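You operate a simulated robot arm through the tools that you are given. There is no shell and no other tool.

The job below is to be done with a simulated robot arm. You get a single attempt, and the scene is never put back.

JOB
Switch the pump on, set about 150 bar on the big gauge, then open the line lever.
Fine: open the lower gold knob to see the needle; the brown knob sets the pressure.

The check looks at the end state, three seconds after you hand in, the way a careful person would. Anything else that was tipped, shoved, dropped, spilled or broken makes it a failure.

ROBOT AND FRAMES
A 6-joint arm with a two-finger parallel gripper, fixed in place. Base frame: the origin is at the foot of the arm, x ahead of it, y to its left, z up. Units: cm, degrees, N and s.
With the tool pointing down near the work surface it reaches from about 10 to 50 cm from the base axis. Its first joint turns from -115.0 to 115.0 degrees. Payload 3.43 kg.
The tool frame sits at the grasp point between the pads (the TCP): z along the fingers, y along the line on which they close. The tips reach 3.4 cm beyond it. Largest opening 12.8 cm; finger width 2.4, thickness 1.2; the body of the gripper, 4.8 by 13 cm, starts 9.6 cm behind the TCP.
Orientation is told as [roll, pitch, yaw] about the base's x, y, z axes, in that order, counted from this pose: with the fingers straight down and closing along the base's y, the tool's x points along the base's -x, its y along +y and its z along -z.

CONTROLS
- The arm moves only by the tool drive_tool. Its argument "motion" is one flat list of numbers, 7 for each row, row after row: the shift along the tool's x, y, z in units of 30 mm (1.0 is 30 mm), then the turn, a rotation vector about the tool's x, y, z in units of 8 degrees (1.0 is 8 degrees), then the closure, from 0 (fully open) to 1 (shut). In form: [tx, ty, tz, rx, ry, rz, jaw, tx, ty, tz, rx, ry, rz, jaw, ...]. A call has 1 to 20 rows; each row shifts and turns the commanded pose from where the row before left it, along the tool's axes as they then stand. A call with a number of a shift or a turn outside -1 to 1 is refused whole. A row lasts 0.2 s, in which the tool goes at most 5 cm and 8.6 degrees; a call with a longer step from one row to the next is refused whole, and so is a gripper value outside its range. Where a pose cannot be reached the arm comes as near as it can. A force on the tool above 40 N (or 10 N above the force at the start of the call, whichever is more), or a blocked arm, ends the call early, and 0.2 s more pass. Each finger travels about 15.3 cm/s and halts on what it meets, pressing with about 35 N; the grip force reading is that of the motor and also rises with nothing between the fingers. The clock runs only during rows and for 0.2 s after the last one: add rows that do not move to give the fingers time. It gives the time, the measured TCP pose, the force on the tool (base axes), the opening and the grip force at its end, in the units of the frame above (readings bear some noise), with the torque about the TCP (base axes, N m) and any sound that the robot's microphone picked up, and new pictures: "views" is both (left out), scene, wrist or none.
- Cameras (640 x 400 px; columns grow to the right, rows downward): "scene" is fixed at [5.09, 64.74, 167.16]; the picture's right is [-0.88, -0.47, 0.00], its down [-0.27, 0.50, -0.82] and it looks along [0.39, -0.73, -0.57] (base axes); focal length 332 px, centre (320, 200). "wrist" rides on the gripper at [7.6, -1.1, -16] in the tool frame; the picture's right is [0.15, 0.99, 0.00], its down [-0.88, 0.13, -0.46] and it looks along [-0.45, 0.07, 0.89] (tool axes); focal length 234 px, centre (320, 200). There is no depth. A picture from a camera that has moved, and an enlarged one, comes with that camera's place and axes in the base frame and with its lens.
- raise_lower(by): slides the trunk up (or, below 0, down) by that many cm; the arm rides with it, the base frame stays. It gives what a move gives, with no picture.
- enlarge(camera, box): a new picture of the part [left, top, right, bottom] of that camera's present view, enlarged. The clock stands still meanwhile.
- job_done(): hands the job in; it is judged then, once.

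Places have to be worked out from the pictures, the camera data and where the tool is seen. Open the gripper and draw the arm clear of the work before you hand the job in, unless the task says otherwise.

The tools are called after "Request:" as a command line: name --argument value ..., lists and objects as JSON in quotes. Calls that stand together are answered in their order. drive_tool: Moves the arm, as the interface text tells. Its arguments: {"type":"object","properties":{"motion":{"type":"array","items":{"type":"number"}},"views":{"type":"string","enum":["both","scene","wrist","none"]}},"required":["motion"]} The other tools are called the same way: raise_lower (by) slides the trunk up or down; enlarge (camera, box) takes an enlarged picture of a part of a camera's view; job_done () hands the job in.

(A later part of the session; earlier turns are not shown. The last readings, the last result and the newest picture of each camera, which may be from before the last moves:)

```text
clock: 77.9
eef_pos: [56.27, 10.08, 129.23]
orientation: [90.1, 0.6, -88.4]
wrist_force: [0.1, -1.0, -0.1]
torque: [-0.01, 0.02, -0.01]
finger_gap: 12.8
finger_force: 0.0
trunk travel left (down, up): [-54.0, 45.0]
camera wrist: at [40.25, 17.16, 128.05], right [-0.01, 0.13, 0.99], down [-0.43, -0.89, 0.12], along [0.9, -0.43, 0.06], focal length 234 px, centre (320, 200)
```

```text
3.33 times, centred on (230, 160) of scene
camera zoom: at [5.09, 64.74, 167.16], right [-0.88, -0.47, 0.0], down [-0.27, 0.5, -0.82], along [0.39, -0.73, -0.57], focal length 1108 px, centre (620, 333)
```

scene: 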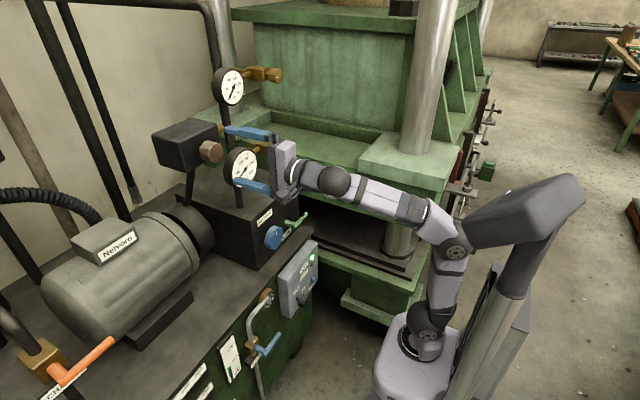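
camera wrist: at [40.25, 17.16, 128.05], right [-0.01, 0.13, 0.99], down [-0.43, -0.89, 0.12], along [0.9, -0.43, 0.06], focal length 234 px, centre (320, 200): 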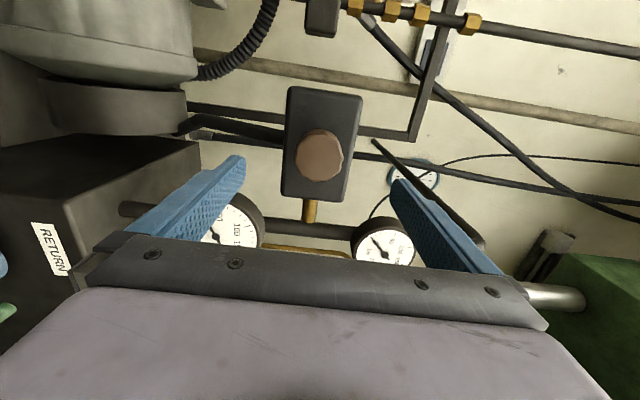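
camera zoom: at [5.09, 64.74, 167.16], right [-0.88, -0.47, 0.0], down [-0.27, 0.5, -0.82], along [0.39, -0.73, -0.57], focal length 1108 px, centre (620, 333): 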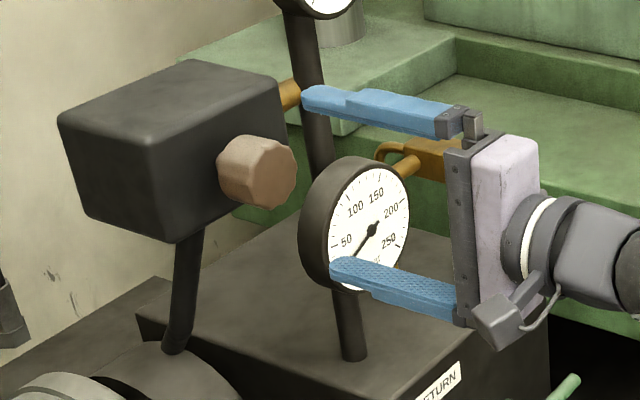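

The knob is ~5.3 cm across with its face near x≈64.3. I centre (y 10.6, z 128.9) and advance to TCP x≈62.5.

Request:
drive_tool --motion '[0.12, -0.1, 0, 0, 0, 0, 0, 0, 0, 0.7, 0, 0, 0, 0, 0, 0, 0.7, 0, 0, 0, 0, 0, 0, 0.65, 0, 0, 0, 0]' --views "both"

```text
clock: 78.9
eef_pos: [62.37, 10.38, 128.79]
orientation: [90.1, 0.7, -88.6]
wrist_force: [0.5, 0.3, 0.2]
torque: [-0.01, 0.0, 0.0]
finger_gap: 12.81
finger_force: 0.1
trunk travel left (down, up): [-54.0, 45.0]
camera wrist: at [46.38, 17.59, 127.69], right [0.0, 0.13, 0.99], down [-0.43, -0.89, 0.12], along [0.9, -0.43, 0.06], focal length 234 px, centre (320, 200)
```

scene: 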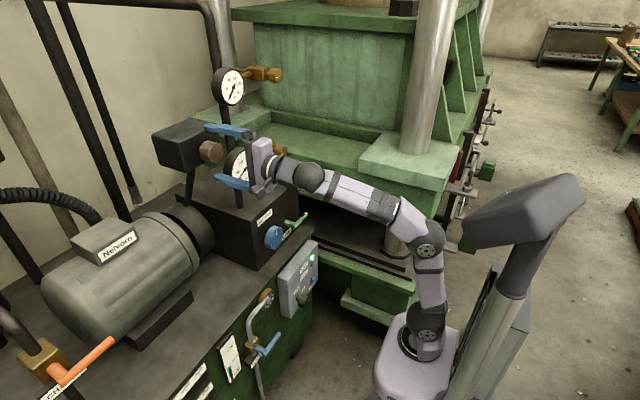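
wrist: 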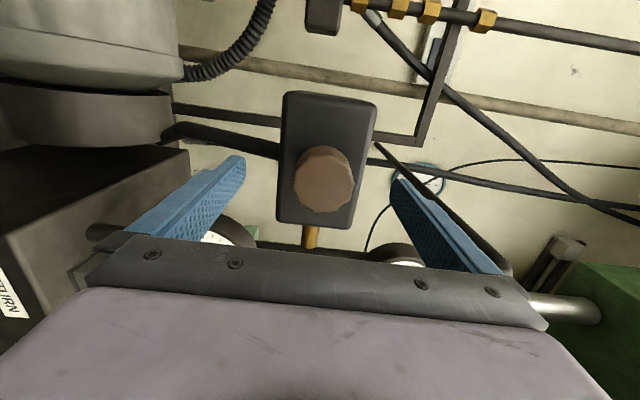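

Knob face looks to be nearer x≈65.5, so I advance another 1.5 cm, then close on it.

Request:
drive_tool --motion '[-0.06, 0, 0.25, 0, 0, 0, 0, 0, 0, 0.25, 0, 0, 0, 0, 0, 0, 0, 0, 0, 0, 0.4, 0, 0, 0, 0, 0, 0, 0.55, 0, 0, 0, 0, 0, 0, 0.65, 0, 0, 0, 0, 0, 0, 0.72, 0, 0, 0, 0, 0, 0, 0.72]' --views "both"

```text
clock: 80.5
eef_pos: [63.87, 10.32, 129.04]
orientation: [90.3, 0.7, -88.6]
wrist_force: [11.0, 2.3, 17.3]
torque: [0.04, 0.81, -0.18]
finger_gap: 5.15
finger_force: 45.3
trunk travel left (down, up): [-54.0, 45.0]
camera wrist: at [47.86, 17.4, 127.84], right [-0.01, 0.13, 0.99], down [-0.43, -0.89, 0.12], along [0.9, -0.43, 0.07], focal length 234 px, centre (320, 200)
```

scene: 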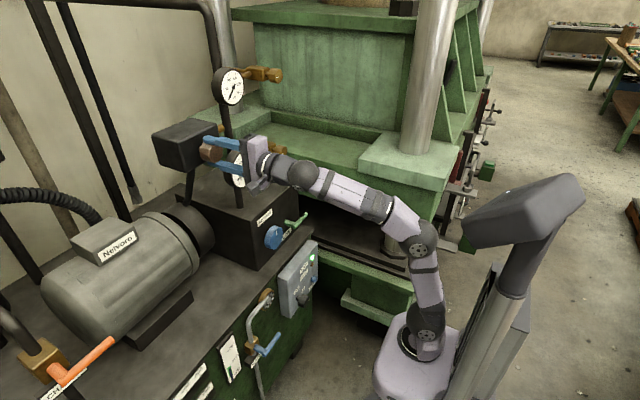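
wrist: 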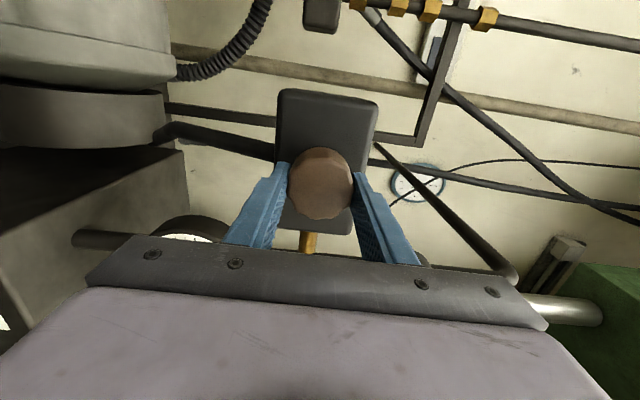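

Gripped (gap 5.15 cm). I ease up 2 mm and turn clockwise 36° to see how the pressure responds.

Request:
drive_tool --motion '[0, 0.06, 0, 0, 0, 0, 0.72, 0, 0, 0, 0, 0, 0.9, 0.72, 0, 0, 0, 0, 0, 0.9, 0.72, 0, 0, 0, 0, 0, 0.9, 0.72, 0, 0, 0, 0, 0, 0.9, 0.72, 0, 0, 0, 0, 0, 0.9, 0.72]' --views "both"

Request:
enlarge --camera "scene" --box '[200, 50, 320, 200]'

```text
clock: 81.9
eef_pos: [63.78, 10.29, 128.88]
orientation: [89.9, 36.8, -88.6]
wrist_force: [-2.6, -0.2, -4.6]
torque: [-0.03, -1.82, -0.57]
finger_gap: 5.16
finger_force: 45.0
trunk travel left (down, up): [-54.0, 45.0]
camera wrist: at [47.87, 16.62, 132.51], right [0.01, -0.47, 0.88], down [-0.44, -0.79, -0.42], along [0.9, -0.38, -0.22], focal length 234 px, centre (320, 200)
```

scene: 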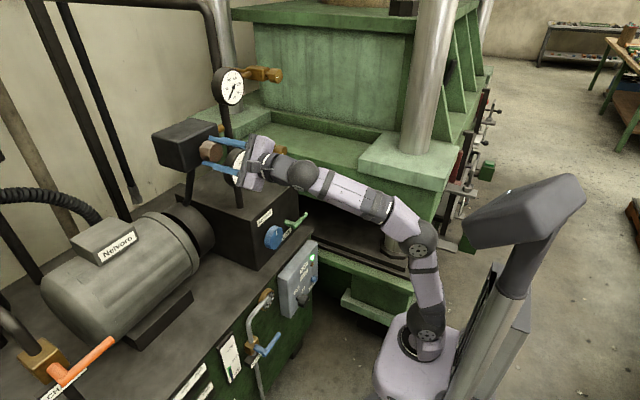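
wrist: 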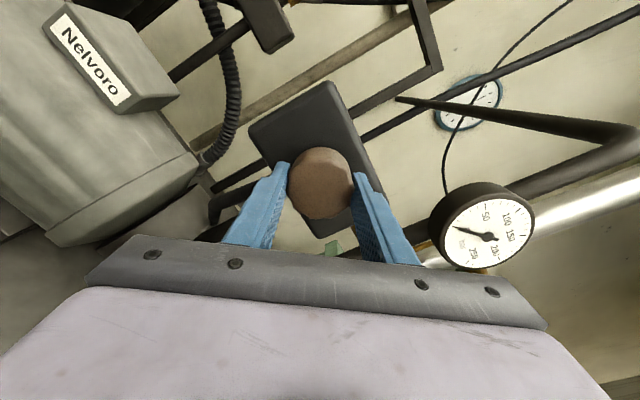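

```text
2.67 times, centred on (260, 125) of scene
camera zoom: at [5.09, 64.74, 167.16], right [-0.88, -0.47, 0.0], down [-0.27, 0.5, -0.82], along [0.39, -0.73, -0.57], focal length 886 px, centre (480, 400)
```

zoom: 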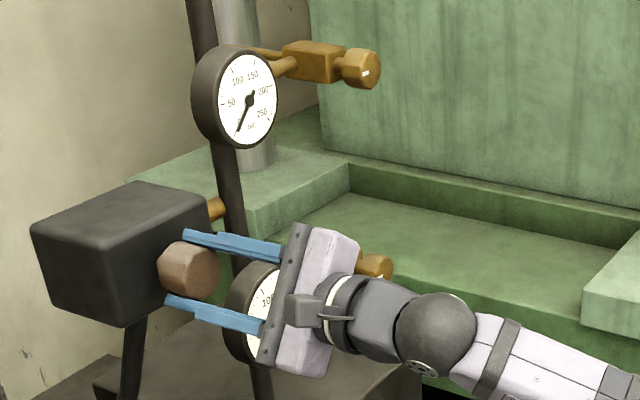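

The gauge is hidden by the hand at this angle. I continue clockwise another ~45°; the hand then lies flat and should uncover the gauge.

Request:
drive_tool --motion '[0, 0, 0, 0, 0, 0.9, 0.72, 0, 0, 0, 0, 0, 0.9, 0.72, 0, 0, 0, 0, 0, 0.9, 0.72, 0, 0, 0, 0, 0, 0.9, 0.72, 0, 0, 0, 0, 0, 0.9, 0.72, 0, 0, 0, 0, 0, 0.9, 0.72]' --views "both"

Request:
enlarge --camera "scene" --box '[200, 50, 320, 200]'

```text
clock: 82.7
eef_pos: [63.9, 10.37, 128.94]
orientation: [87.9, 53.3, -89.5]
wrist_force: [-16.4, 6.1, -8.0]
torque: [-0.01, -0.4, -0.53]
finger_gap: 5.27
finger_force: 44.9
out of reach, approached as far as the arm can: row 2, 3
trunk travel left (down, up): [-54.0, 45.0]
stopped in row 3: the force on the tool passed its limit at 46 N (the readings are from after the stop); the commanded pose is now the measured one
camera wrist: at [48.05, 15.18, 134.62], right [0.04, -0.7, 0.71], down [-0.45, -0.65, -0.62], along [0.89, -0.29, -0.34], focal length 234 px, centre (320, 200)
```

scene: 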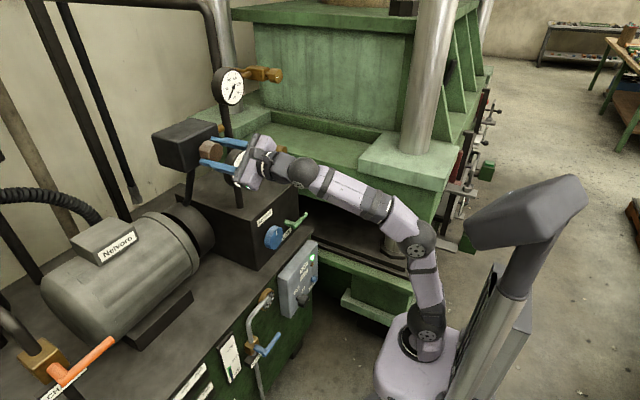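
wrist: 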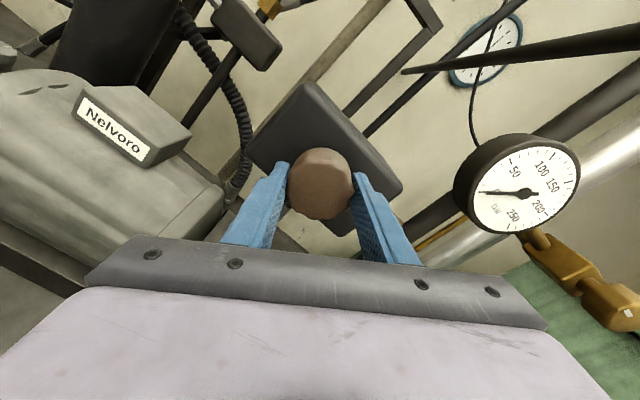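

```text
2.67 times, centred on (260, 125) of scene
camera zoom: at [5.09, 64.74, 167.16], right [-0.88, -0.47, 0.0], down [-0.27, 0.5, -0.82], along [0.39, -0.73, -0.57], focal length 886 px, centre (480, 400)
```

zoom: 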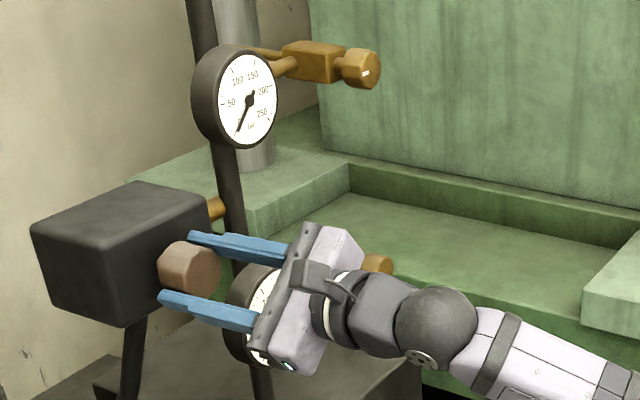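

A wrist roll limit stopped the turn at ~53° total. I release, back off 6 cm and roll back so I can read the gauge between the fingers.

Request:
drive_tool --motion '[0, 0, 0, 0, 0, 0, 0.4, 0, 0, 0, 0, 0, 0, 0.1, 0, 0, 0, 0, 0, 0, 0, 0, 0, -0.7, 0, 0, 0, 0, 0, 0, -0.7, 0, 0, 0, 0, 0, 0, -0.7, 0, 0, 0, 0, 0, 0, 0, 0, 0, -0.9, 0, 0, 0, 0, 0, 0, -0.9, 0, 0, 0, 0, 0, 0, -0.9, 0, 0, 0, 0, 0, 0, -0.9, 0, 0, 0, 0, 0, 0, -0.9, 0, 0, 0, 0, 0, 0, -0.9, 0, 0, 0, 0, 0, 0, -0.9, 0]' --views "both"

Request:
enlarge --camera "scene" --box '[190, 60, 290, 200]'

```text
clock: 85.5
eef_pos: [58.3, 8.84, 129.71]
orientation: [88.7, 2.8, -88.0]
wrist_force: [0.1, -0.5, -0.2]
torque: [0.01, 0.02, 0.02]
finger_gap: 12.79
finger_force: 0.1
out of reach, approached as far as the arm can: row 5, 6
trunk travel left (down, up): [-54.0, 45.0]
camera wrist: at [42.24, 15.93, 129.3], right [0.02, 0.1, 0.99], down [-0.42, -0.9, 0.1], along [0.91, -0.42, 0.02], focal length 234 px, centre (320, 200)
```

scene: 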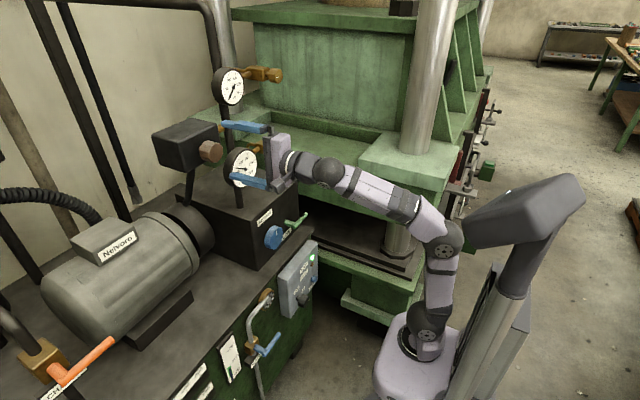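
wrist: 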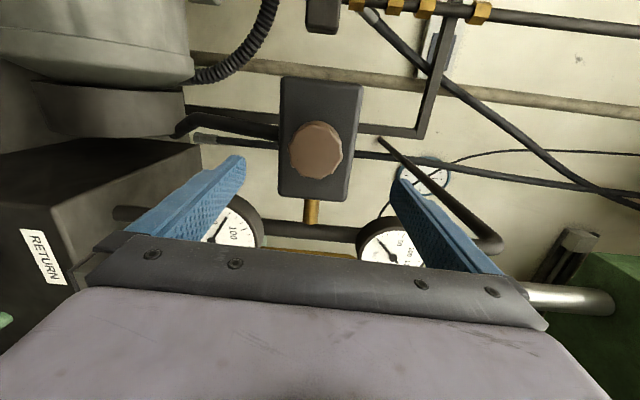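

```text
2.86 times, centred on (240, 130) of scene
camera zoom: at [5.09, 64.74, 167.16], right [-0.88, -0.47, 0.0], down [-0.27, 0.5, -0.82], along [0.39, -0.73, -0.57], focal length 950 px, centre (549, 400)
```

zoom: 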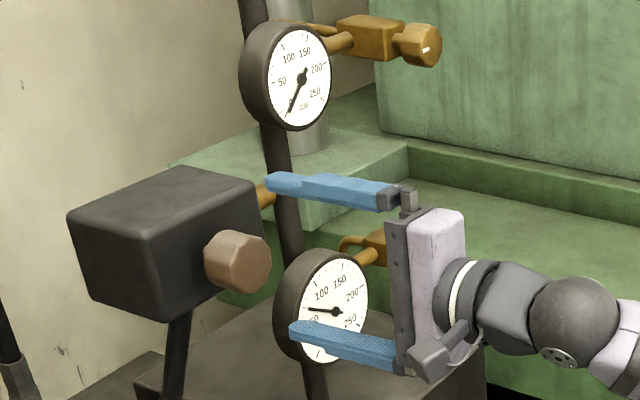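

Turning clockwise works: the needle rose to roughly 60 bar. Let me read it precisely.

Request:
enlarge --camera "scene" --box '[222, 142, 268, 190]'

Request:
enlarge --camera "wrist" --box '[190, 190, 280, 250]'

```text
8.33 times, centred on (245, 166) of scene
camera zoom: at [5.09, 64.74, 167.16], right [-0.88, -0.47, 0.0], down [-0.27, 0.5, -0.82], along [0.39, -0.73, -0.57], focal length 2769 px, centre (945, 483)
```

zoom: 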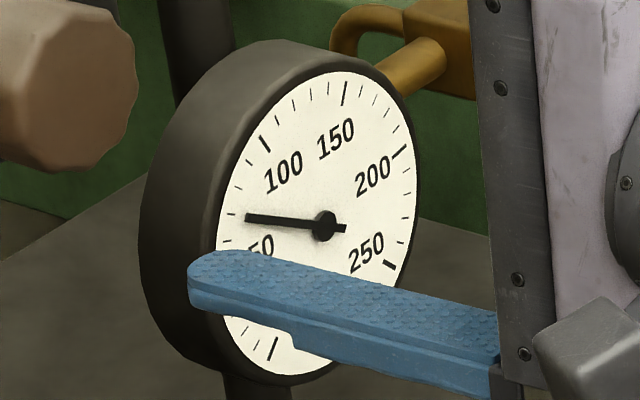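

```text
6.67 times, centred on (235, 220) of wrist
camera zoom: at [42.24, 15.93, 129.3], right [0.02, 0.1, 0.99], down [-0.42, -0.9, 0.1], along [0.91, -0.42, 0.02], focal length 1561 px, centre (887, 67)
```

zoom: 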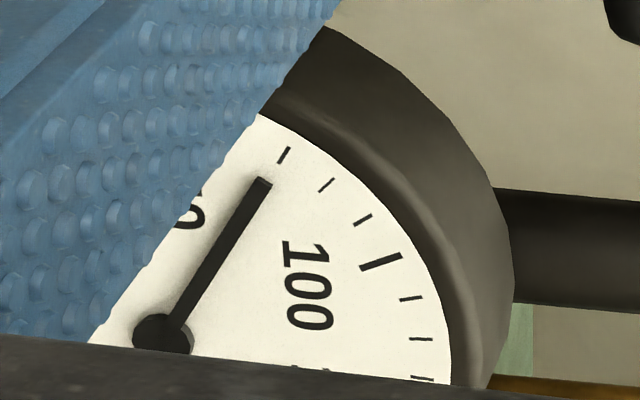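

It reads about 69 bar after ~53° (≈1 bar per degree), so I need roughly 80° more clockwise. I recentre, roll back 50° for a fresh bite, move in and close on the knob.

Request:
drive_tool --motion '[0.25, -0.11, 0, -0.2, -0.29, 0, 0, 0.25, -0.11, 0, 0, 0, 0, 0, 0, 0, 0, 0, 0, -0.9, 0, 0, 0, 0, 0, 0, -0.9, 0, 0, 0, 0, 0, 0, -0.9, 0, 0, 0, 0, 0, 0, -0.9, 0, 0, 0, 0, 0, 0, -0.9, 0, 0, 0, 0, 0, 0, -0.9, 0, 0, 0, 0, 0, 0, -0.9, 0, 0, 0, 0.6, 0, 0, 0, 0, 0, 0, 0.6, 0, 0, 0, 0]' --views "wrist"

```text
clock: 87.8
eef_pos: [62.0, 10.36, 129.02]
orientation: [90.2, -47.5, -90.6]
wrist_force: [0.2, -0.9, 0.1]
torque: [0.0, 0.02, 0.01]
finger_gap: 12.78
finger_force: 0.0
trunk travel left (down, up): [-54.0, 45.0]
camera wrist: at [46.2, 14.79, 122.67], right [0.01, 0.83, 0.56], down [-0.46, -0.5, 0.74], along [0.89, -0.26, 0.38], focal length 234 px, centre (320, 200)
```

wrist: 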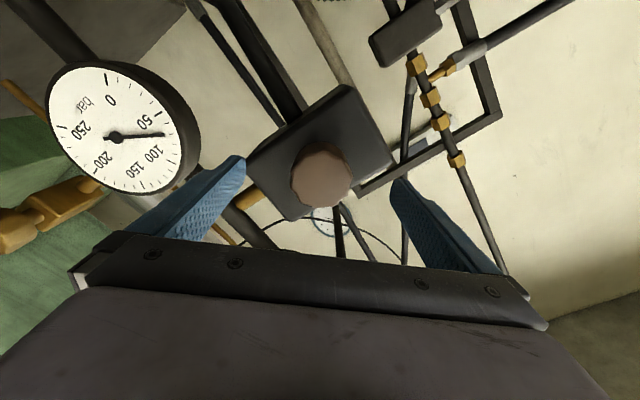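

In this roll the big gauge is visible in the wrist view (~70 bar). I advance the last 1.9 cm and close on the brown knob.

Request:
drive_tool --motion '[0, 0, 0.32, 0, 0, 0, 0, 0, 0, 0.31, 0, 0, 0, 0, 0, 0, 0, 0, 0, 0, 0.4, 0, 0, 0, 0, 0, 0, 0.55, 0, 0, 0, 0, 0, 0, 0.65, 0, 0, 0, 0, 0, 0, 0.72, 0, 0, 0, 0, 0, 0, 0.72]' --views "wrist"

```text
clock: 89.5
eef_pos: [63.77, 10.26, 129.03]
orientation: [90.4, -47.5, -90.6]
wrist_force: [4.9, 1.2, 3.5]
torque: [-0.01, -0.56, 0.49]
finger_gap: 5.19
finger_force: 45.0
trunk travel left (down, up): [-54.0, 45.0]
camera wrist: at [48.05, 14.77, 122.71], right [0.0, 0.83, 0.56], down [-0.46, -0.5, 0.74], along [0.89, -0.26, 0.38], focal length 234 px, centre (320, 200)
```

wrist: 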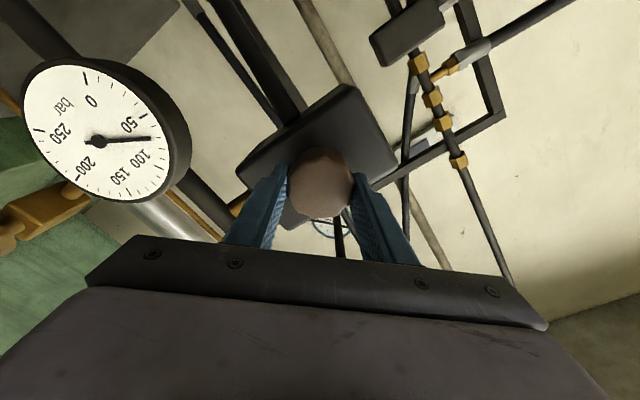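

Good grip and the gauge remains in view. I turn +72° clockwise, then will release and roll back to read it.

Request:
drive_tool --motion '[0, 0, 0, 0, 0, 0.9, 0.72, 0, 0, 0, 0, 0, 0.9, 0.72, 0, 0, 0, 0, 0, 0.9, 0.72, 0, 0, 0, 0, 0, 0.9, 0.72, 0, 0, 0, 0, 0, 0.9, 0.72, 0, 0, 0, 0, 0, 0.9, 0.72, 0, 0, 0, 0, 0, 0.9, 0.72, 0, 0, 0, 0, 0, 0.9, 0.72, 0, 0, 0, 0, 0, 0.9, 0.72, 0, 0, 0, 0, 0, 0.9, 0.72]' --views "wrist"

```text
clock: 91.7
eef_pos: [63.85, 10.32, 128.94]
orientation: [89.9, 24.6, -90.7]
wrist_force: [-11.6, -2.5, -16.3]
torque: [0.0, 0.74, 0.76]
finger_gap: 5.14
finger_force: 45.2
trunk travel left (down, up): [-54.0, 45.0]
camera wrist: at [48.07, 17.82, 131.06], right [0.0, -0.28, 0.96], down [-0.46, -0.85, -0.25], along [0.89, -0.45, -0.13], focal length 234 px, centre (320, 200)
```

wrist: 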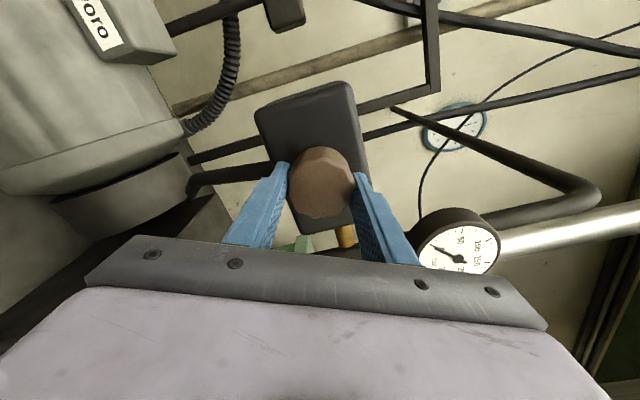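

Full 72° done. I open the fingers just enough, roll back -72° around the knob and read the gauge.

Request:
drive_tool --motion '[0, 0, 0, 0, 0, 0, 0.4, 0, 0, 0, 0, 0, 0, 0.3, 0, 0, 0, 0, 0, -0.9, 0.3, 0, 0, 0, 0, 0, -0.9, 0.3, 0, 0, 0, 0, 0, -0.9, 0.3, 0, 0, 0, 0, 0, -0.9, 0.3, 0, 0, 0, 0, 0, -0.9, 0.3, 0, 0, 0, 0, 0, -0.9, 0.3, 0, 0, 0, 0, 0, -0.9, 0.3, 0, 0, 0, 0, 0, -0.9, 0.3, 0, 0, 0, 0, 0, -0.9, 0.3, 0, 0, 0, 0, 0, -0.9, 0.3, 0, 0, 0, 0, 0, 0, 0.3]' --views "wrist"

Request:
enlarge --camera "wrist" --box '[0, 40, 200, 220]'

```text
clock: 94.5
eef_pos: [63.76, 10.26, 129.11]
orientation: [90.2, -47.5, -90.6]
wrist_force: [-0.5, 0.1, 0.2]
torque: [0.03, -0.02, 0.0]
finger_gap: 8.95
finger_force: 0.0
trunk travel left (down, up): [-54.0, 45.0]
camera wrist: at [48.03, 14.77, 122.7], right [0.01, 0.83, 0.56], down [-0.46, -0.49, 0.74], along [0.89, -0.26, 0.38], focal length 234 px, centre (320, 200)
```

wrist: 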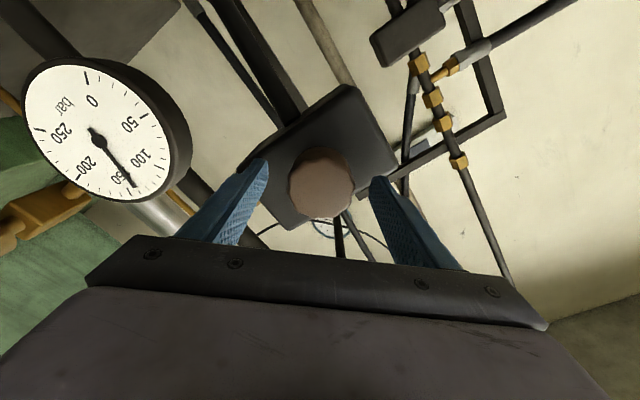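

```text
2.22 times, centred on (100, 130) of wrist
camera zoom: at [48.03, 14.77, 122.7], right [0.01, 0.83, 0.56], down [-0.46, -0.49, 0.74], along [0.89, -0.26, 0.38], focal length 520 px, centre (809, 356)
```

zoom: 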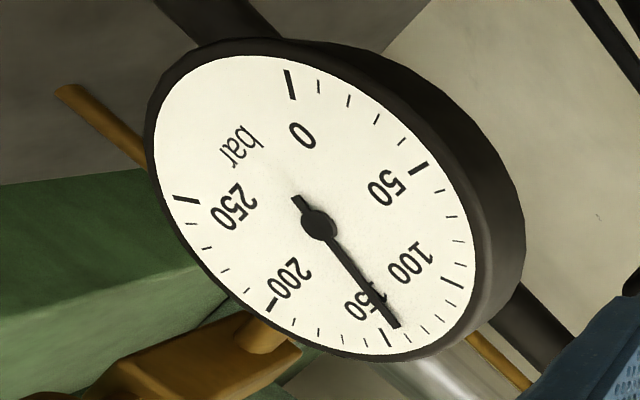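

Very close to 150. I zoom in more to read it accurately.

Request:
enlarge --camera "wrist" --box '[80, 120, 180, 205]'

Request:
enlarge --camera "wrist" --box '[110, 150, 160, 200]'

Request:
enlarge --camera "scene" --box '[195, 100, 300, 200]'

```text
4.71 times, centred on (130, 162) of wrist
camera zoom: at [48.03, 14.77, 122.7], right [0.01, 0.83, 0.56], down [-0.46, -0.49, 0.74], along [0.89, -0.26, 0.38], focal length 1102 px, centre (1214, 376)
```

zoom: 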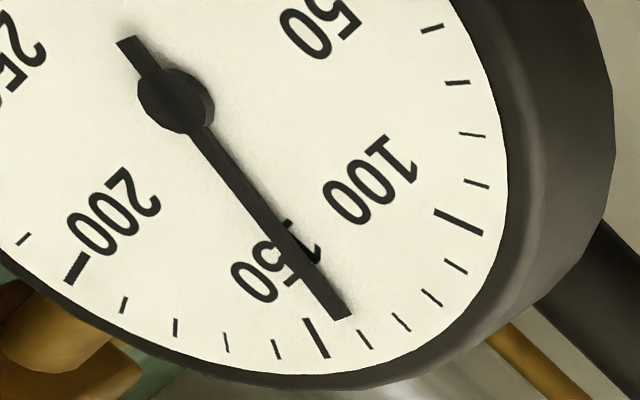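

```text
8.00 times, centred on (135, 175) of wrist
camera zoom: at [48.03, 14.77, 122.7], right [0.01, 0.83, 0.56], down [-0.46, -0.49, 0.74], along [0.89, -0.26, 0.38], focal length 1873 px, centre (1800, 400)
```

zoom: 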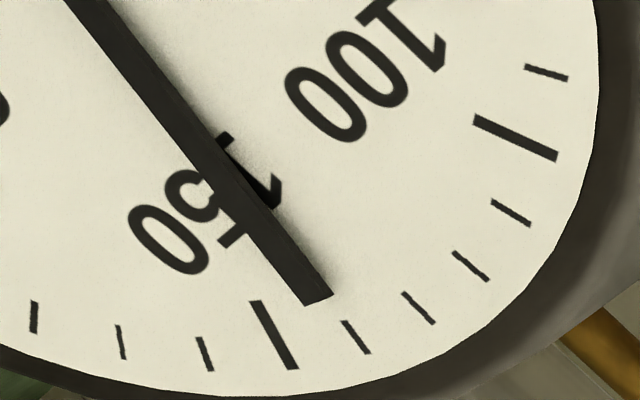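

```text
4.00 times, centred on (248, 150) of scene
camera zoom: at [5.09, 64.74, 167.16], right [-0.88, -0.47, 0.0], down [-0.27, 0.5, -0.82], along [0.39, -0.73, -0.57], focal length 1329 px, centre (610, 400)
```

zoom: 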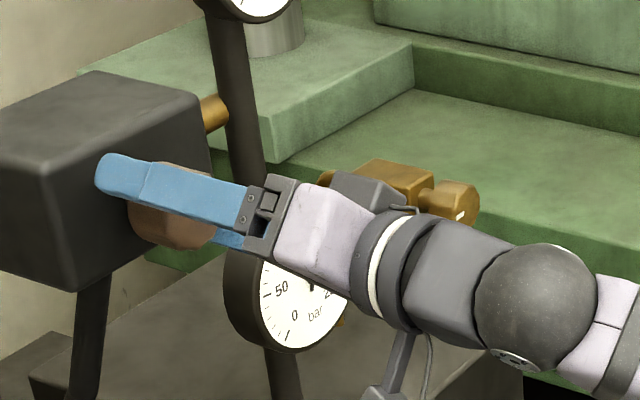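

Working out the needle's direction on the dial (allowing for parallax), it reads about 138 bar. I regrip here and turn another 12° clockwise, watching the gauge.

Request:
drive_tool --motion '[0, 0, 0, 0, 0, 0, 0.55, 0, 0, 0, 0, 0, 0, 0.65, 0, 0, 0, 0, 0, 0, 0.72, 0, 0, 0, 0, 0, 0, 0.72, 0, 0, 0, 0, 0, 0.5, 0.72, 0, 0, 0, 0, 0, 0.5, 0.72, 0, 0, 0, 0, 0, 0.5, 0.72, 0, 0, 0, 0, 0, 0, 0.72]' --views "wrist"

Request:
enlarge --camera "wrist" --box '[0, 60, 200, 240]'

```text
clock: 96.2
eef_pos: [63.8, 10.24, 129.11]
orientation: [90.2, -35.4, -90.5]
wrist_force: [0.8, 0.4, 1.1]
torque: [0.01, 0.09, 0.21]
finger_gap: 5.19
finger_force: 45.2
trunk travel left (down, up): [-54.0, 45.0]
camera wrist: at [48.04, 16.0, 123.73], right [0.0, 0.69, 0.72], down [-0.46, -0.64, 0.62], along [0.89, -0.34, 0.32], focal length 234 px, centre (320, 200)
```

wrist: 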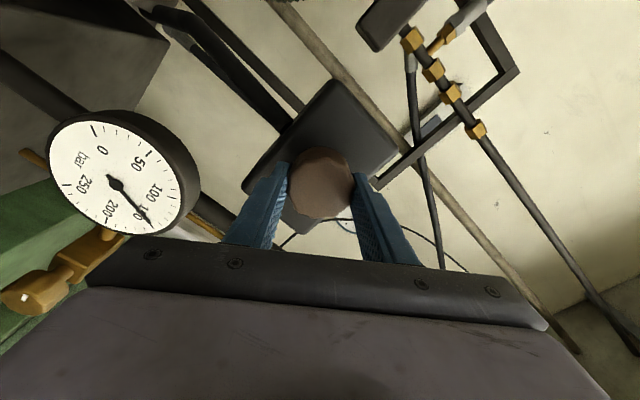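

```text
2.22 times, centred on (100, 150) of wrist
camera zoom: at [48.04, 16.0, 123.73], right [0.0, 0.69, 0.72], down [-0.46, -0.64, 0.62], along [0.89, -0.34, 0.32], focal length 520 px, centre (809, 311)
```

zoom: 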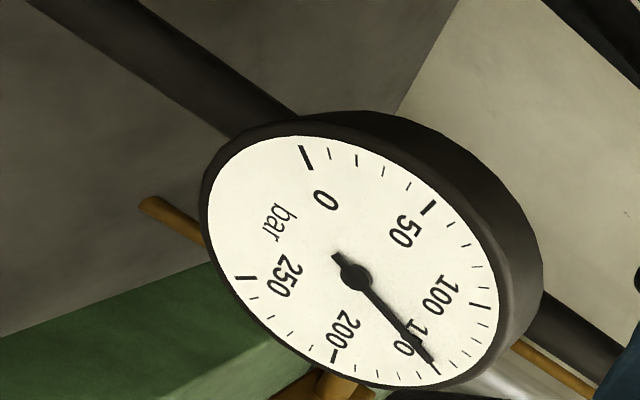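

I zoom for an accurate reading.

Request:
enlarge --camera "wrist" --box '[90, 155, 190, 240]'

Request:
enlarge --camera "wrist" --box '[40, 105, 140, 190]'

```text
4.71 times, centred on (140, 198) of wrist
camera zoom: at [48.04, 16.0, 123.73], right [0.0, 0.69, 0.72], down [-0.46, -0.64, 0.62], along [0.89, -0.34, 0.32], focal length 1102 px, centre (1167, 212)
```

zoom: 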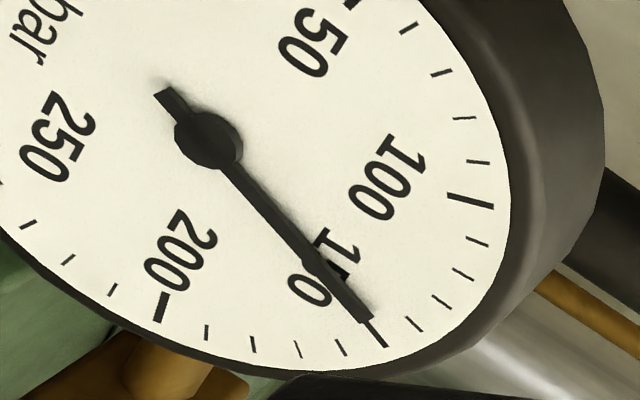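

```text
4.71 times, centred on (90, 148) of wrist
camera zoom: at [48.04, 16.0, 123.73], right [0.0, 0.69, 0.72], down [-0.46, -0.64, 0.62], along [0.89, -0.34, 0.32], focal length 1102 px, centre (1402, 447)
```

zoom: 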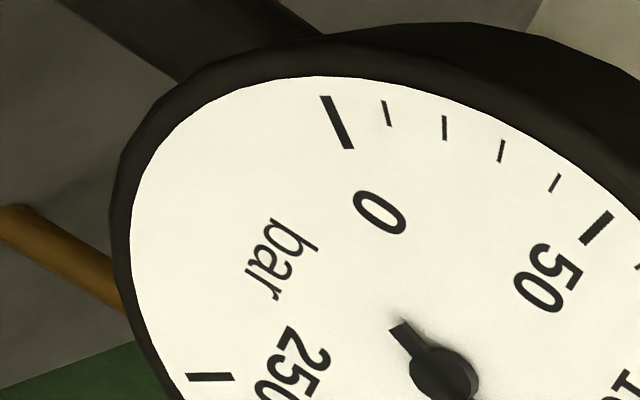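

That works out to about 147 bar. A last 3° nudge brings it to 150, then I open the fingers and re-read.

Request:
drive_tool --motion '[0, 0, 0, 0, 0, 0.4, 0.72, 0, 0, 0, 0, 0, 0, 0.72, 0, 0, 0, 0, 0, 0, 0.4, 0, 0, 0, 0, 0, 0, 0.25, 0, 0, 0, 0, 0, 0, 0.25, 0, 0, 0, 0, 0, 0, 0.25]' --views "wrist"

Request:
enlarge --camera "wrist" --box '[90, 160, 190, 245]'

```text
clock: 97.7
eef_pos: [63.79, 10.31, 129.17]
orientation: [90.2, -32.2, -90.6]
wrist_force: [-0.3, -0.5, 0.0]
torque: [-0.03, -0.02, 0.03]
finger_gap: 9.57
finger_force: 0.0
trunk travel left (down, up): [-54.0, 45.0]
camera wrist: at [48.03, 16.26, 124.04], right [0.0, 0.65, 0.76], down [-0.46, -0.67, 0.58], along [0.89, -0.35, 0.3], focal length 234 px, centre (320, 200)
```

wrist: 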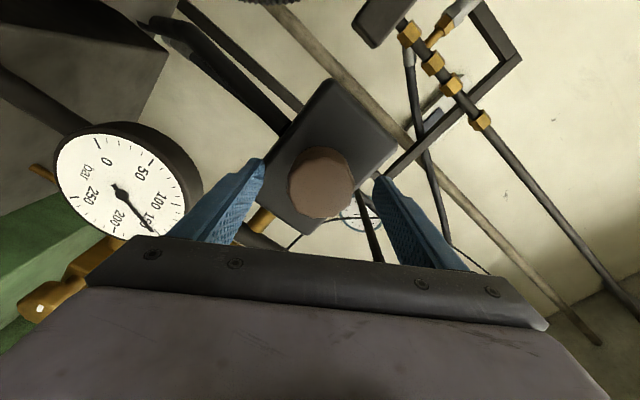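

```text
4.71 times, centred on (140, 202) of wrist
camera zoom: at [48.03, 16.26, 124.04], right [0.0, 0.65, 0.76], down [-0.46, -0.67, 0.58], along [0.89, -0.35, 0.3], focal length 1102 px, centre (1167, 188)
```

zoom: 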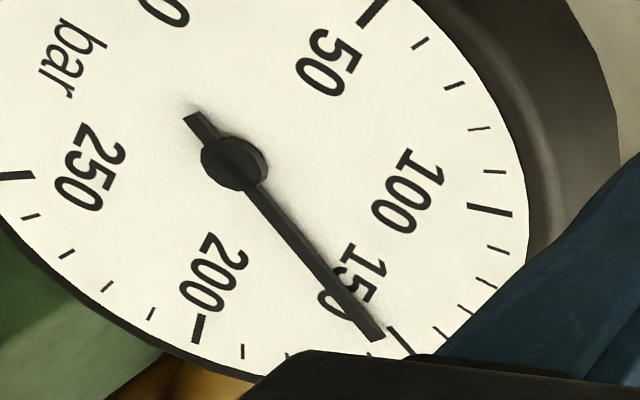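

Now about 152 bar – good. I back off from the brown knob, level the roll, and then cross back to the right at the same height.

Request:
drive_tool --motion '[0, 0, 0, 0, 0, 0, 0, 0, 0, -0.6, 0, 0, 0, 0, 0, 0, -0.6, 0, 0, 0, 0, 0, 0, -0.6, 0, 0, 0, 0, 0, 0, -0.3, 0, 0, 0, 0, 0, 0, 0, 0, 0, 0.8, 0, 0, 0, 0, 0, 0, 0.8, 0, 0, 0, 0, 0, 0, 0.8, 0, 0, 0, 0, 0, 0, 0.8, 0, 0, 0, 0, 0, 0, 0.8, 0]' --views "both"

Request:
enlarge --camera "scene" --box '[215, 135, 275, 195]'

```text
clock: 99.8
eef_pos: [57.53, 10.39, 129.13]
orientation: [90.1, -0.2, -90.5]
wrist_force: [-0.5, -0.7, 0.2]
torque: [0.0, 0.01, 0.01]
finger_gap: 12.79
finger_force: 0.0
trunk travel left (down, up): [-54.0, 45.0]
camera wrist: at [41.75, 18.12, 127.9], right [0.0, 0.15, 0.99], down [-0.46, -0.88, 0.13], along [0.89, -0.46, 0.07], focal length 234 px, centre (320, 200)
```

scene: 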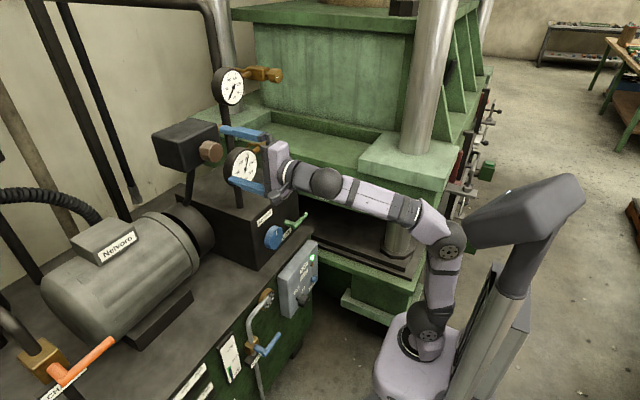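
wrist: 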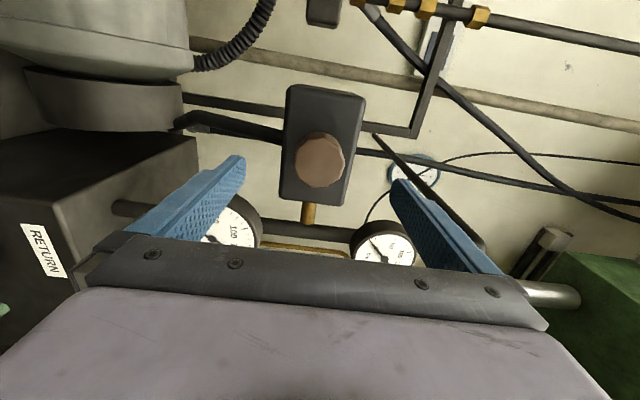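

```text
6.67 times, centred on (245, 165) of scene
camera zoom: at [5.09, 64.74, 167.16], right [-0.88, -0.47, 0.0], down [-0.27, 0.5, -0.82], along [0.39, -0.73, -0.57], focal length 2216 px, centre (820, 433)
```

zoom: 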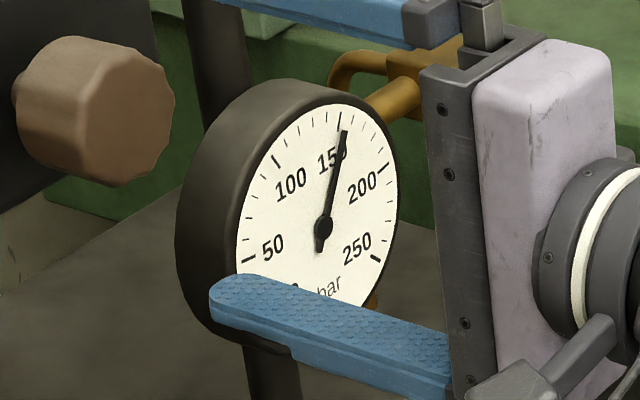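

Scene view confirms ~150–153 bar. Now I traverse right to y≈-20 at the same height, in front of the gauges.

Request:
drive_tool --motion '[-0.845, 0, 0, 0, 0, 0, 0, -0.845, 0, 0, 0, 0, 0, 0, -0.845, 0, 0, 0, 0, 0, 0, -0.845, 0, 0, 0, 0, 0, 0, -0.845, 0, 0, 0, 0, 0, 0, -0.845, 0, 0, 0, 0, 0, 0, -0.845, 0, 0, 0, 0, 0, 0, -0.845, 0, 0, 0, 0, 0, 0, -0.845, 0, 0, 0, 0, 0, 0, -0.845, 0, 0, 0, 0, 0, 0, -0.845, 0, 0, 0, 0, 0, 0, -0.845, 0, -0.4, 0, 0, 0, 0, 0, 0, 0, -0.4, 0, 0, 0, 0]' --views "both"

```text
refused: motion must hold 7 numbers for each row
```

The list had one number too many; I resend it cleanly.

Request:
drive_tool --motion '[-0.845, 0, 0, 0, 0, 0, 0, -0.845, 0, 0, 0, 0, 0, 0, -0.845, 0, 0, 0, 0, 0, 0, -0.845, 0, 0, 0, 0, 0, 0, -0.845, 0, 0, 0, 0, 0, 0, -0.845, 0, 0, 0, 0, 0, 0, -0.845, 0, 0, 0, 0, 0, 0, -0.845, 0, 0, 0, 0, 0, 0, -0.845, 0, 0, 0, 0, 0, 0, -0.845, 0, 0, 0, 0, 0, 0, -0.845, 0, 0, 0, 0, 0, 0, -0.845, 0, 0, 0, 0, 0, 0, 0, 0, -0.6, 0, 0, 0, 0]' --views "both"

Request:
enlarge --camera "scene" --box '[215, 135, 275, 195]'

```text
clock: 102.7
eef_pos: [55.4, -20.02, 129.21]
orientation: [90.2, -0.3, -90.4]
wrist_force: [0.5, 0.4, 0.5]
torque: [0.02, 0.0, 0.0]
finger_gap: 12.8
finger_force: 0.2
trunk travel left (down, up): [-54.0, 45.0]
camera wrist: at [39.68, -12.24, 128.0], right [0.0, 0.15, 0.99], down [-0.46, -0.88, 0.13], along [0.89, -0.46, 0.07], focal length 234 px, centre (320, 200)
```

scene: 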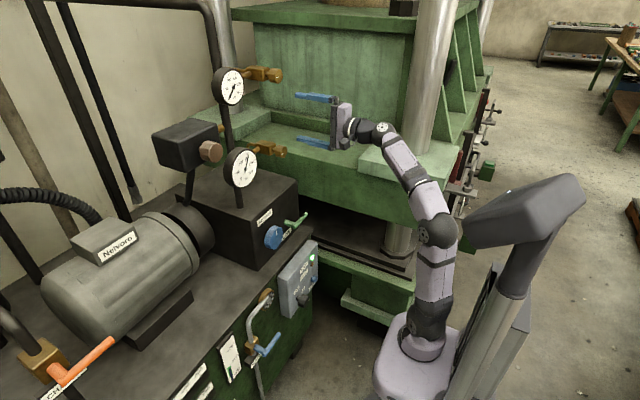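
wrist: 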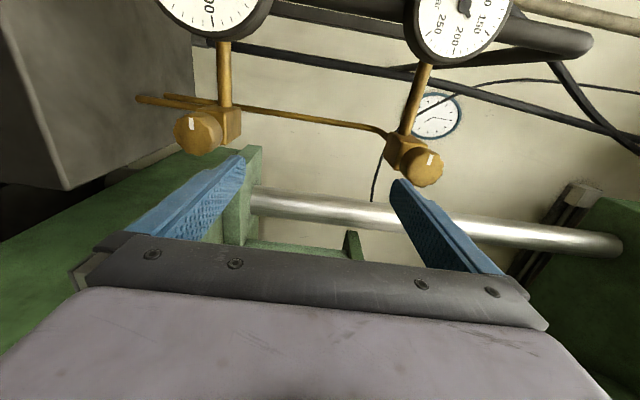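

```text
6.67 times, centred on (245, 165) of scene
camera zoom: at [5.09, 64.74, 167.16], right [-0.88, -0.47, 0.0], down [-0.27, 0.5, -0.82], along [0.39, -0.73, -0.57], focal length 2216 px, centre (820, 433)
```

zoom: 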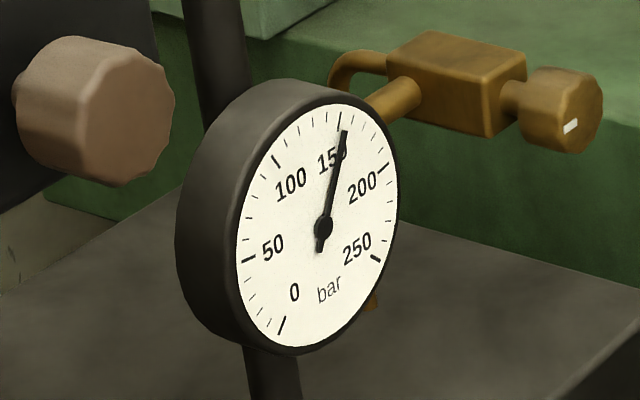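

Pressure steady at ~152 bar. I retreat 3 cm so the tips clear the LINE lever, then lower the trunk 38 cm to bring the hand to the lever's height.

Request:
drive_tool --motion '[0, 0, -0.5, 0, 0, 0, 0, 0, 0, -0.6, 0, 0, 0, 0]' --views "none"

Request:
raise_lower --by -36

Request:
drive_tool --motion '[0, 0, 0, 0, 0, 0, 0]' --views "both"

```text
clock: 103.2
eef_pos: [52.02, -19.93, 129.22]
orientation: [90.2, -0.3, -90.5]
wrist_force: [-0.2, -0.4, -0.8]
torque: [-0.03, 0.02, -0.02]
finger_gap: 12.79
finger_force: 0.0
trunk travel left (down, up): [-54.0, 45.0]
```

```text
clock: 106.8
eef_pos: [52.16, -19.92, 93.31]
orientation: [90.2, -0.3, -90.6]
wrist_force: [-0.2, 1.1, 0.3]
torque: [-0.02, 0.02, 0.0]
finger_gap: 12.82
finger_force: 0.1
trunk travel left (down, up): [-18.0, 81.0]
```

```text
clock: 107.2
eef_pos: [52.12, -19.92, 93.15]
orientation: [90.2, -0.3, -90.6]
wrist_force: [0.3, -1.1, 0.0]
torque: [-0.02, 0.01, 0.04]
finger_gap: 12.78
finger_force: 0.0
trunk travel left (down, up): [-18.0, 81.0]
camera wrist: at [36.42, -12.27, 92.0], right [0.0, 0.15, 0.99], down [-0.46, -0.88, 0.13], along [0.89, -0.46, 0.07], focal length 234 px, centre (320, 200)
```

scene: 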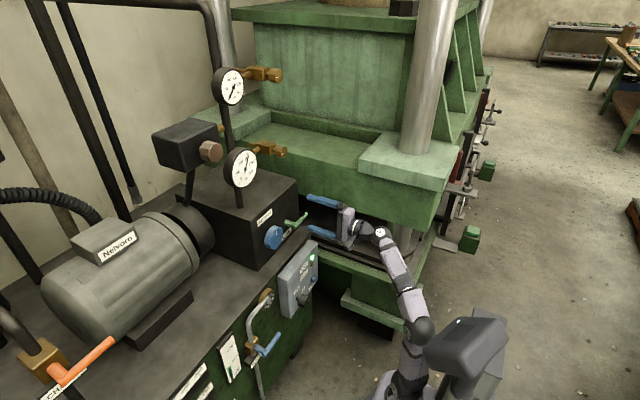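
wrist: 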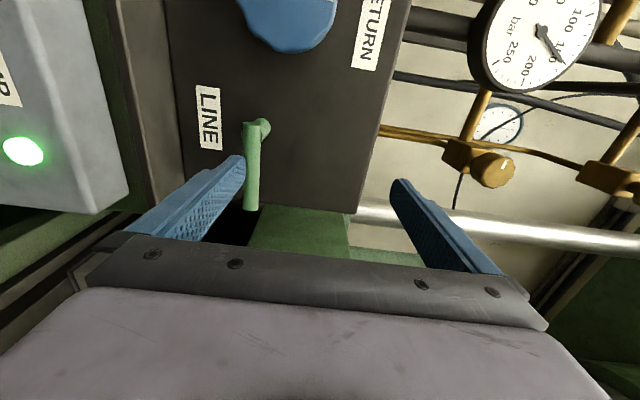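

The lever is right ahead. I enlarge to fix its geometry.

Request:
enlarge --camera "wrist" --box '[180, 70, 350, 230]'

Request:
enlarge --camera "scene" --box '[250, 180, 370, 260]'

```text
2.50 times, centred on (265, 150) of wrist
camera zoom: at [36.42, -12.27, 92.0], right [0.0, 0.15, 0.99], down [-0.46, -0.88, 0.13], along [0.89, -0.46, 0.07], focal length 585 px, centre (458, 325)
```

zoom: 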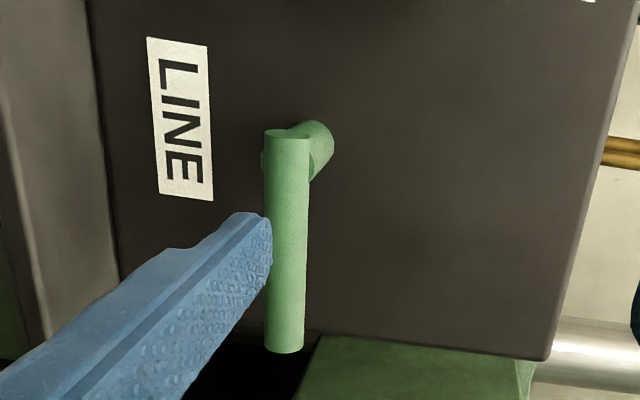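

```text
5.00 times, centred on (310, 220) of scene
camera zoom: at [5.09, 64.74, 167.16], right [-0.88, -0.47, 0.0], down [-0.27, 0.5, -0.82], along [0.39, -0.73, -0.57], focal length 1662 px, centre (370, 100)
```

zoom: 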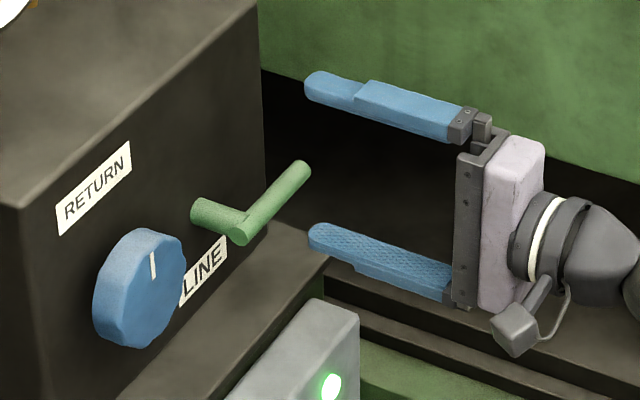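

Bar is ~1.6 cm thick at about x≈60, z≈86, from y≈-17.3 to -26.4, pivot near y≈-18.2. I partly close the fingers to a 6 cm fork, line up with the outer part of the bar (y≈-23.7, z≈86.1), still at x≈52.

Request:
drive_tool --motion '[0, 0, 0, 0, 0, 0, 0.53, -0.42, -0.78, 0, 0, 0, 0, 0.53, -0.42, -0.78, 0, 0, 0, 0, 0.53, -0.42, -0.78, 0, 0, 0, 0, 0.53, 0, 0, 0.8, 0, 0, 0, 0.53]' --views "both"

Request:
enlarge --camera "wrist" --box '[220, 80, 420, 230]'

```text
clock: 108.3
eef_pos: [54.5, -23.75, 86.31]
orientation: [90.2, -0.3, -90.5]
wrist_force: [-1.2, 0.1, 0.6]
torque: [0.03, 0.03, -0.02]
finger_gap: 6.03
finger_force: 0.1
trunk travel left (down, up): [-18.0, 81.0]
camera wrist: at [38.77, -16.07, 85.1], right [0.0, 0.15, 0.99], down [-0.46, -0.88, 0.13], along [0.89, -0.46, 0.07], focal length 234 px, centre (320, 200)
```

scene: 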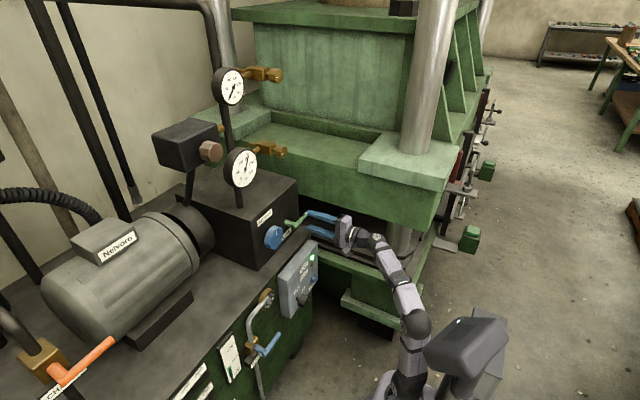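
wrist: 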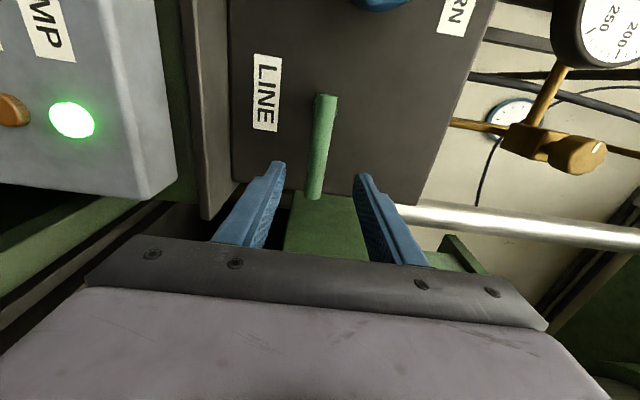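

```text
2.67 times, centred on (320, 155) of wrist
camera zoom: at [38.77, -16.07, 85.1], right [0.0, 0.15, 0.99], down [-0.46, -0.88, 0.13], along [0.89, -0.46, 0.07], focal length 624 px, centre (320, 320)
```

zoom: 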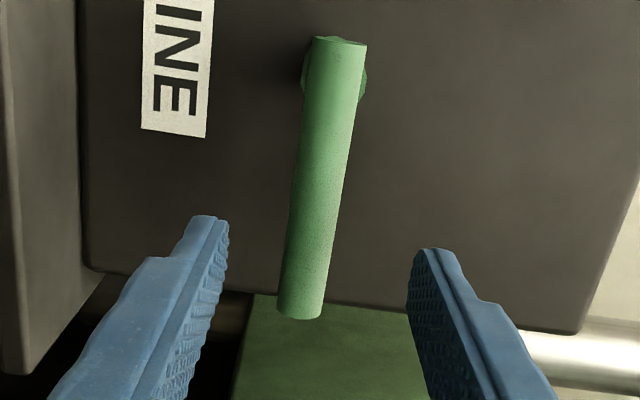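

Bar centreline is at z≈85.9, x≈60.6. I move the fork forward over the bar (TCP x≈59.2), then narrow it to a loose ~2.8 cm gap.

Request:
drive_tool --motion '[0, -0.12, 0.5, 0, 0, 0, 0.53, 0, 0, 0.55, 0, 0, 0, 0.53, 0, 0, 0.5, 0, 0, 0, 0.53, 0, 0, 0, 0, 0, 0, 0.7, 0, 0, 0, 0, 0, 0, 0.78, 0, 0, 0, 0, 0, 0, 0.78]' --views "both"

```text
clock: 109.8
eef_pos: [59.24, -23.85, 85.89]
orientation: [90.2, -0.3, -90.5]
wrist_force: [0.3, 0.7, -1.1]
torque: [0.01, -0.03, -0.03]
finger_gap: 2.83
finger_force: 0.0
trunk travel left (down, up): [-18.0, 81.0]
camera wrist: at [43.44, -16.13, 84.69], right [0.0, 0.15, 0.99], down [-0.46, -0.88, 0.13], along [0.89, -0.46, 0.07], focal length 234 px, centre (320, 200)
```

scene: 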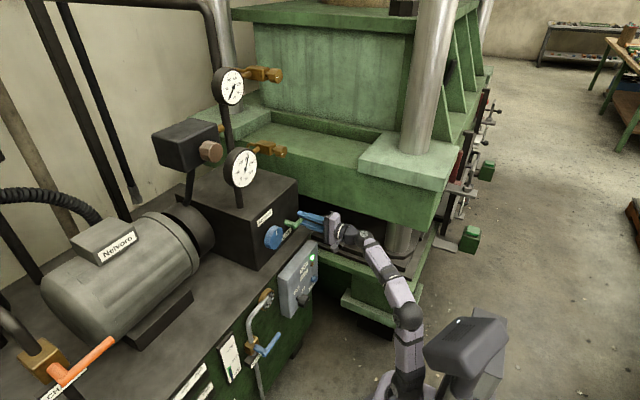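
wrist: 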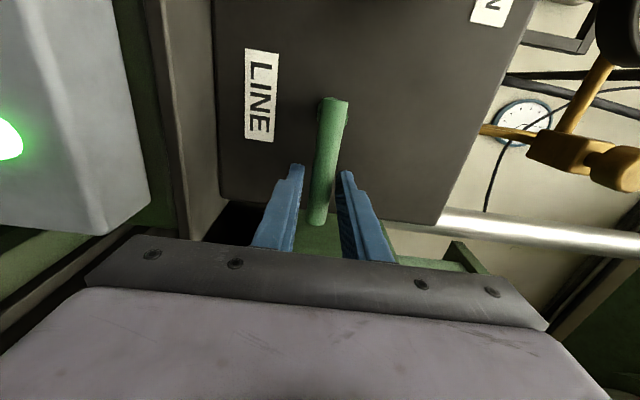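

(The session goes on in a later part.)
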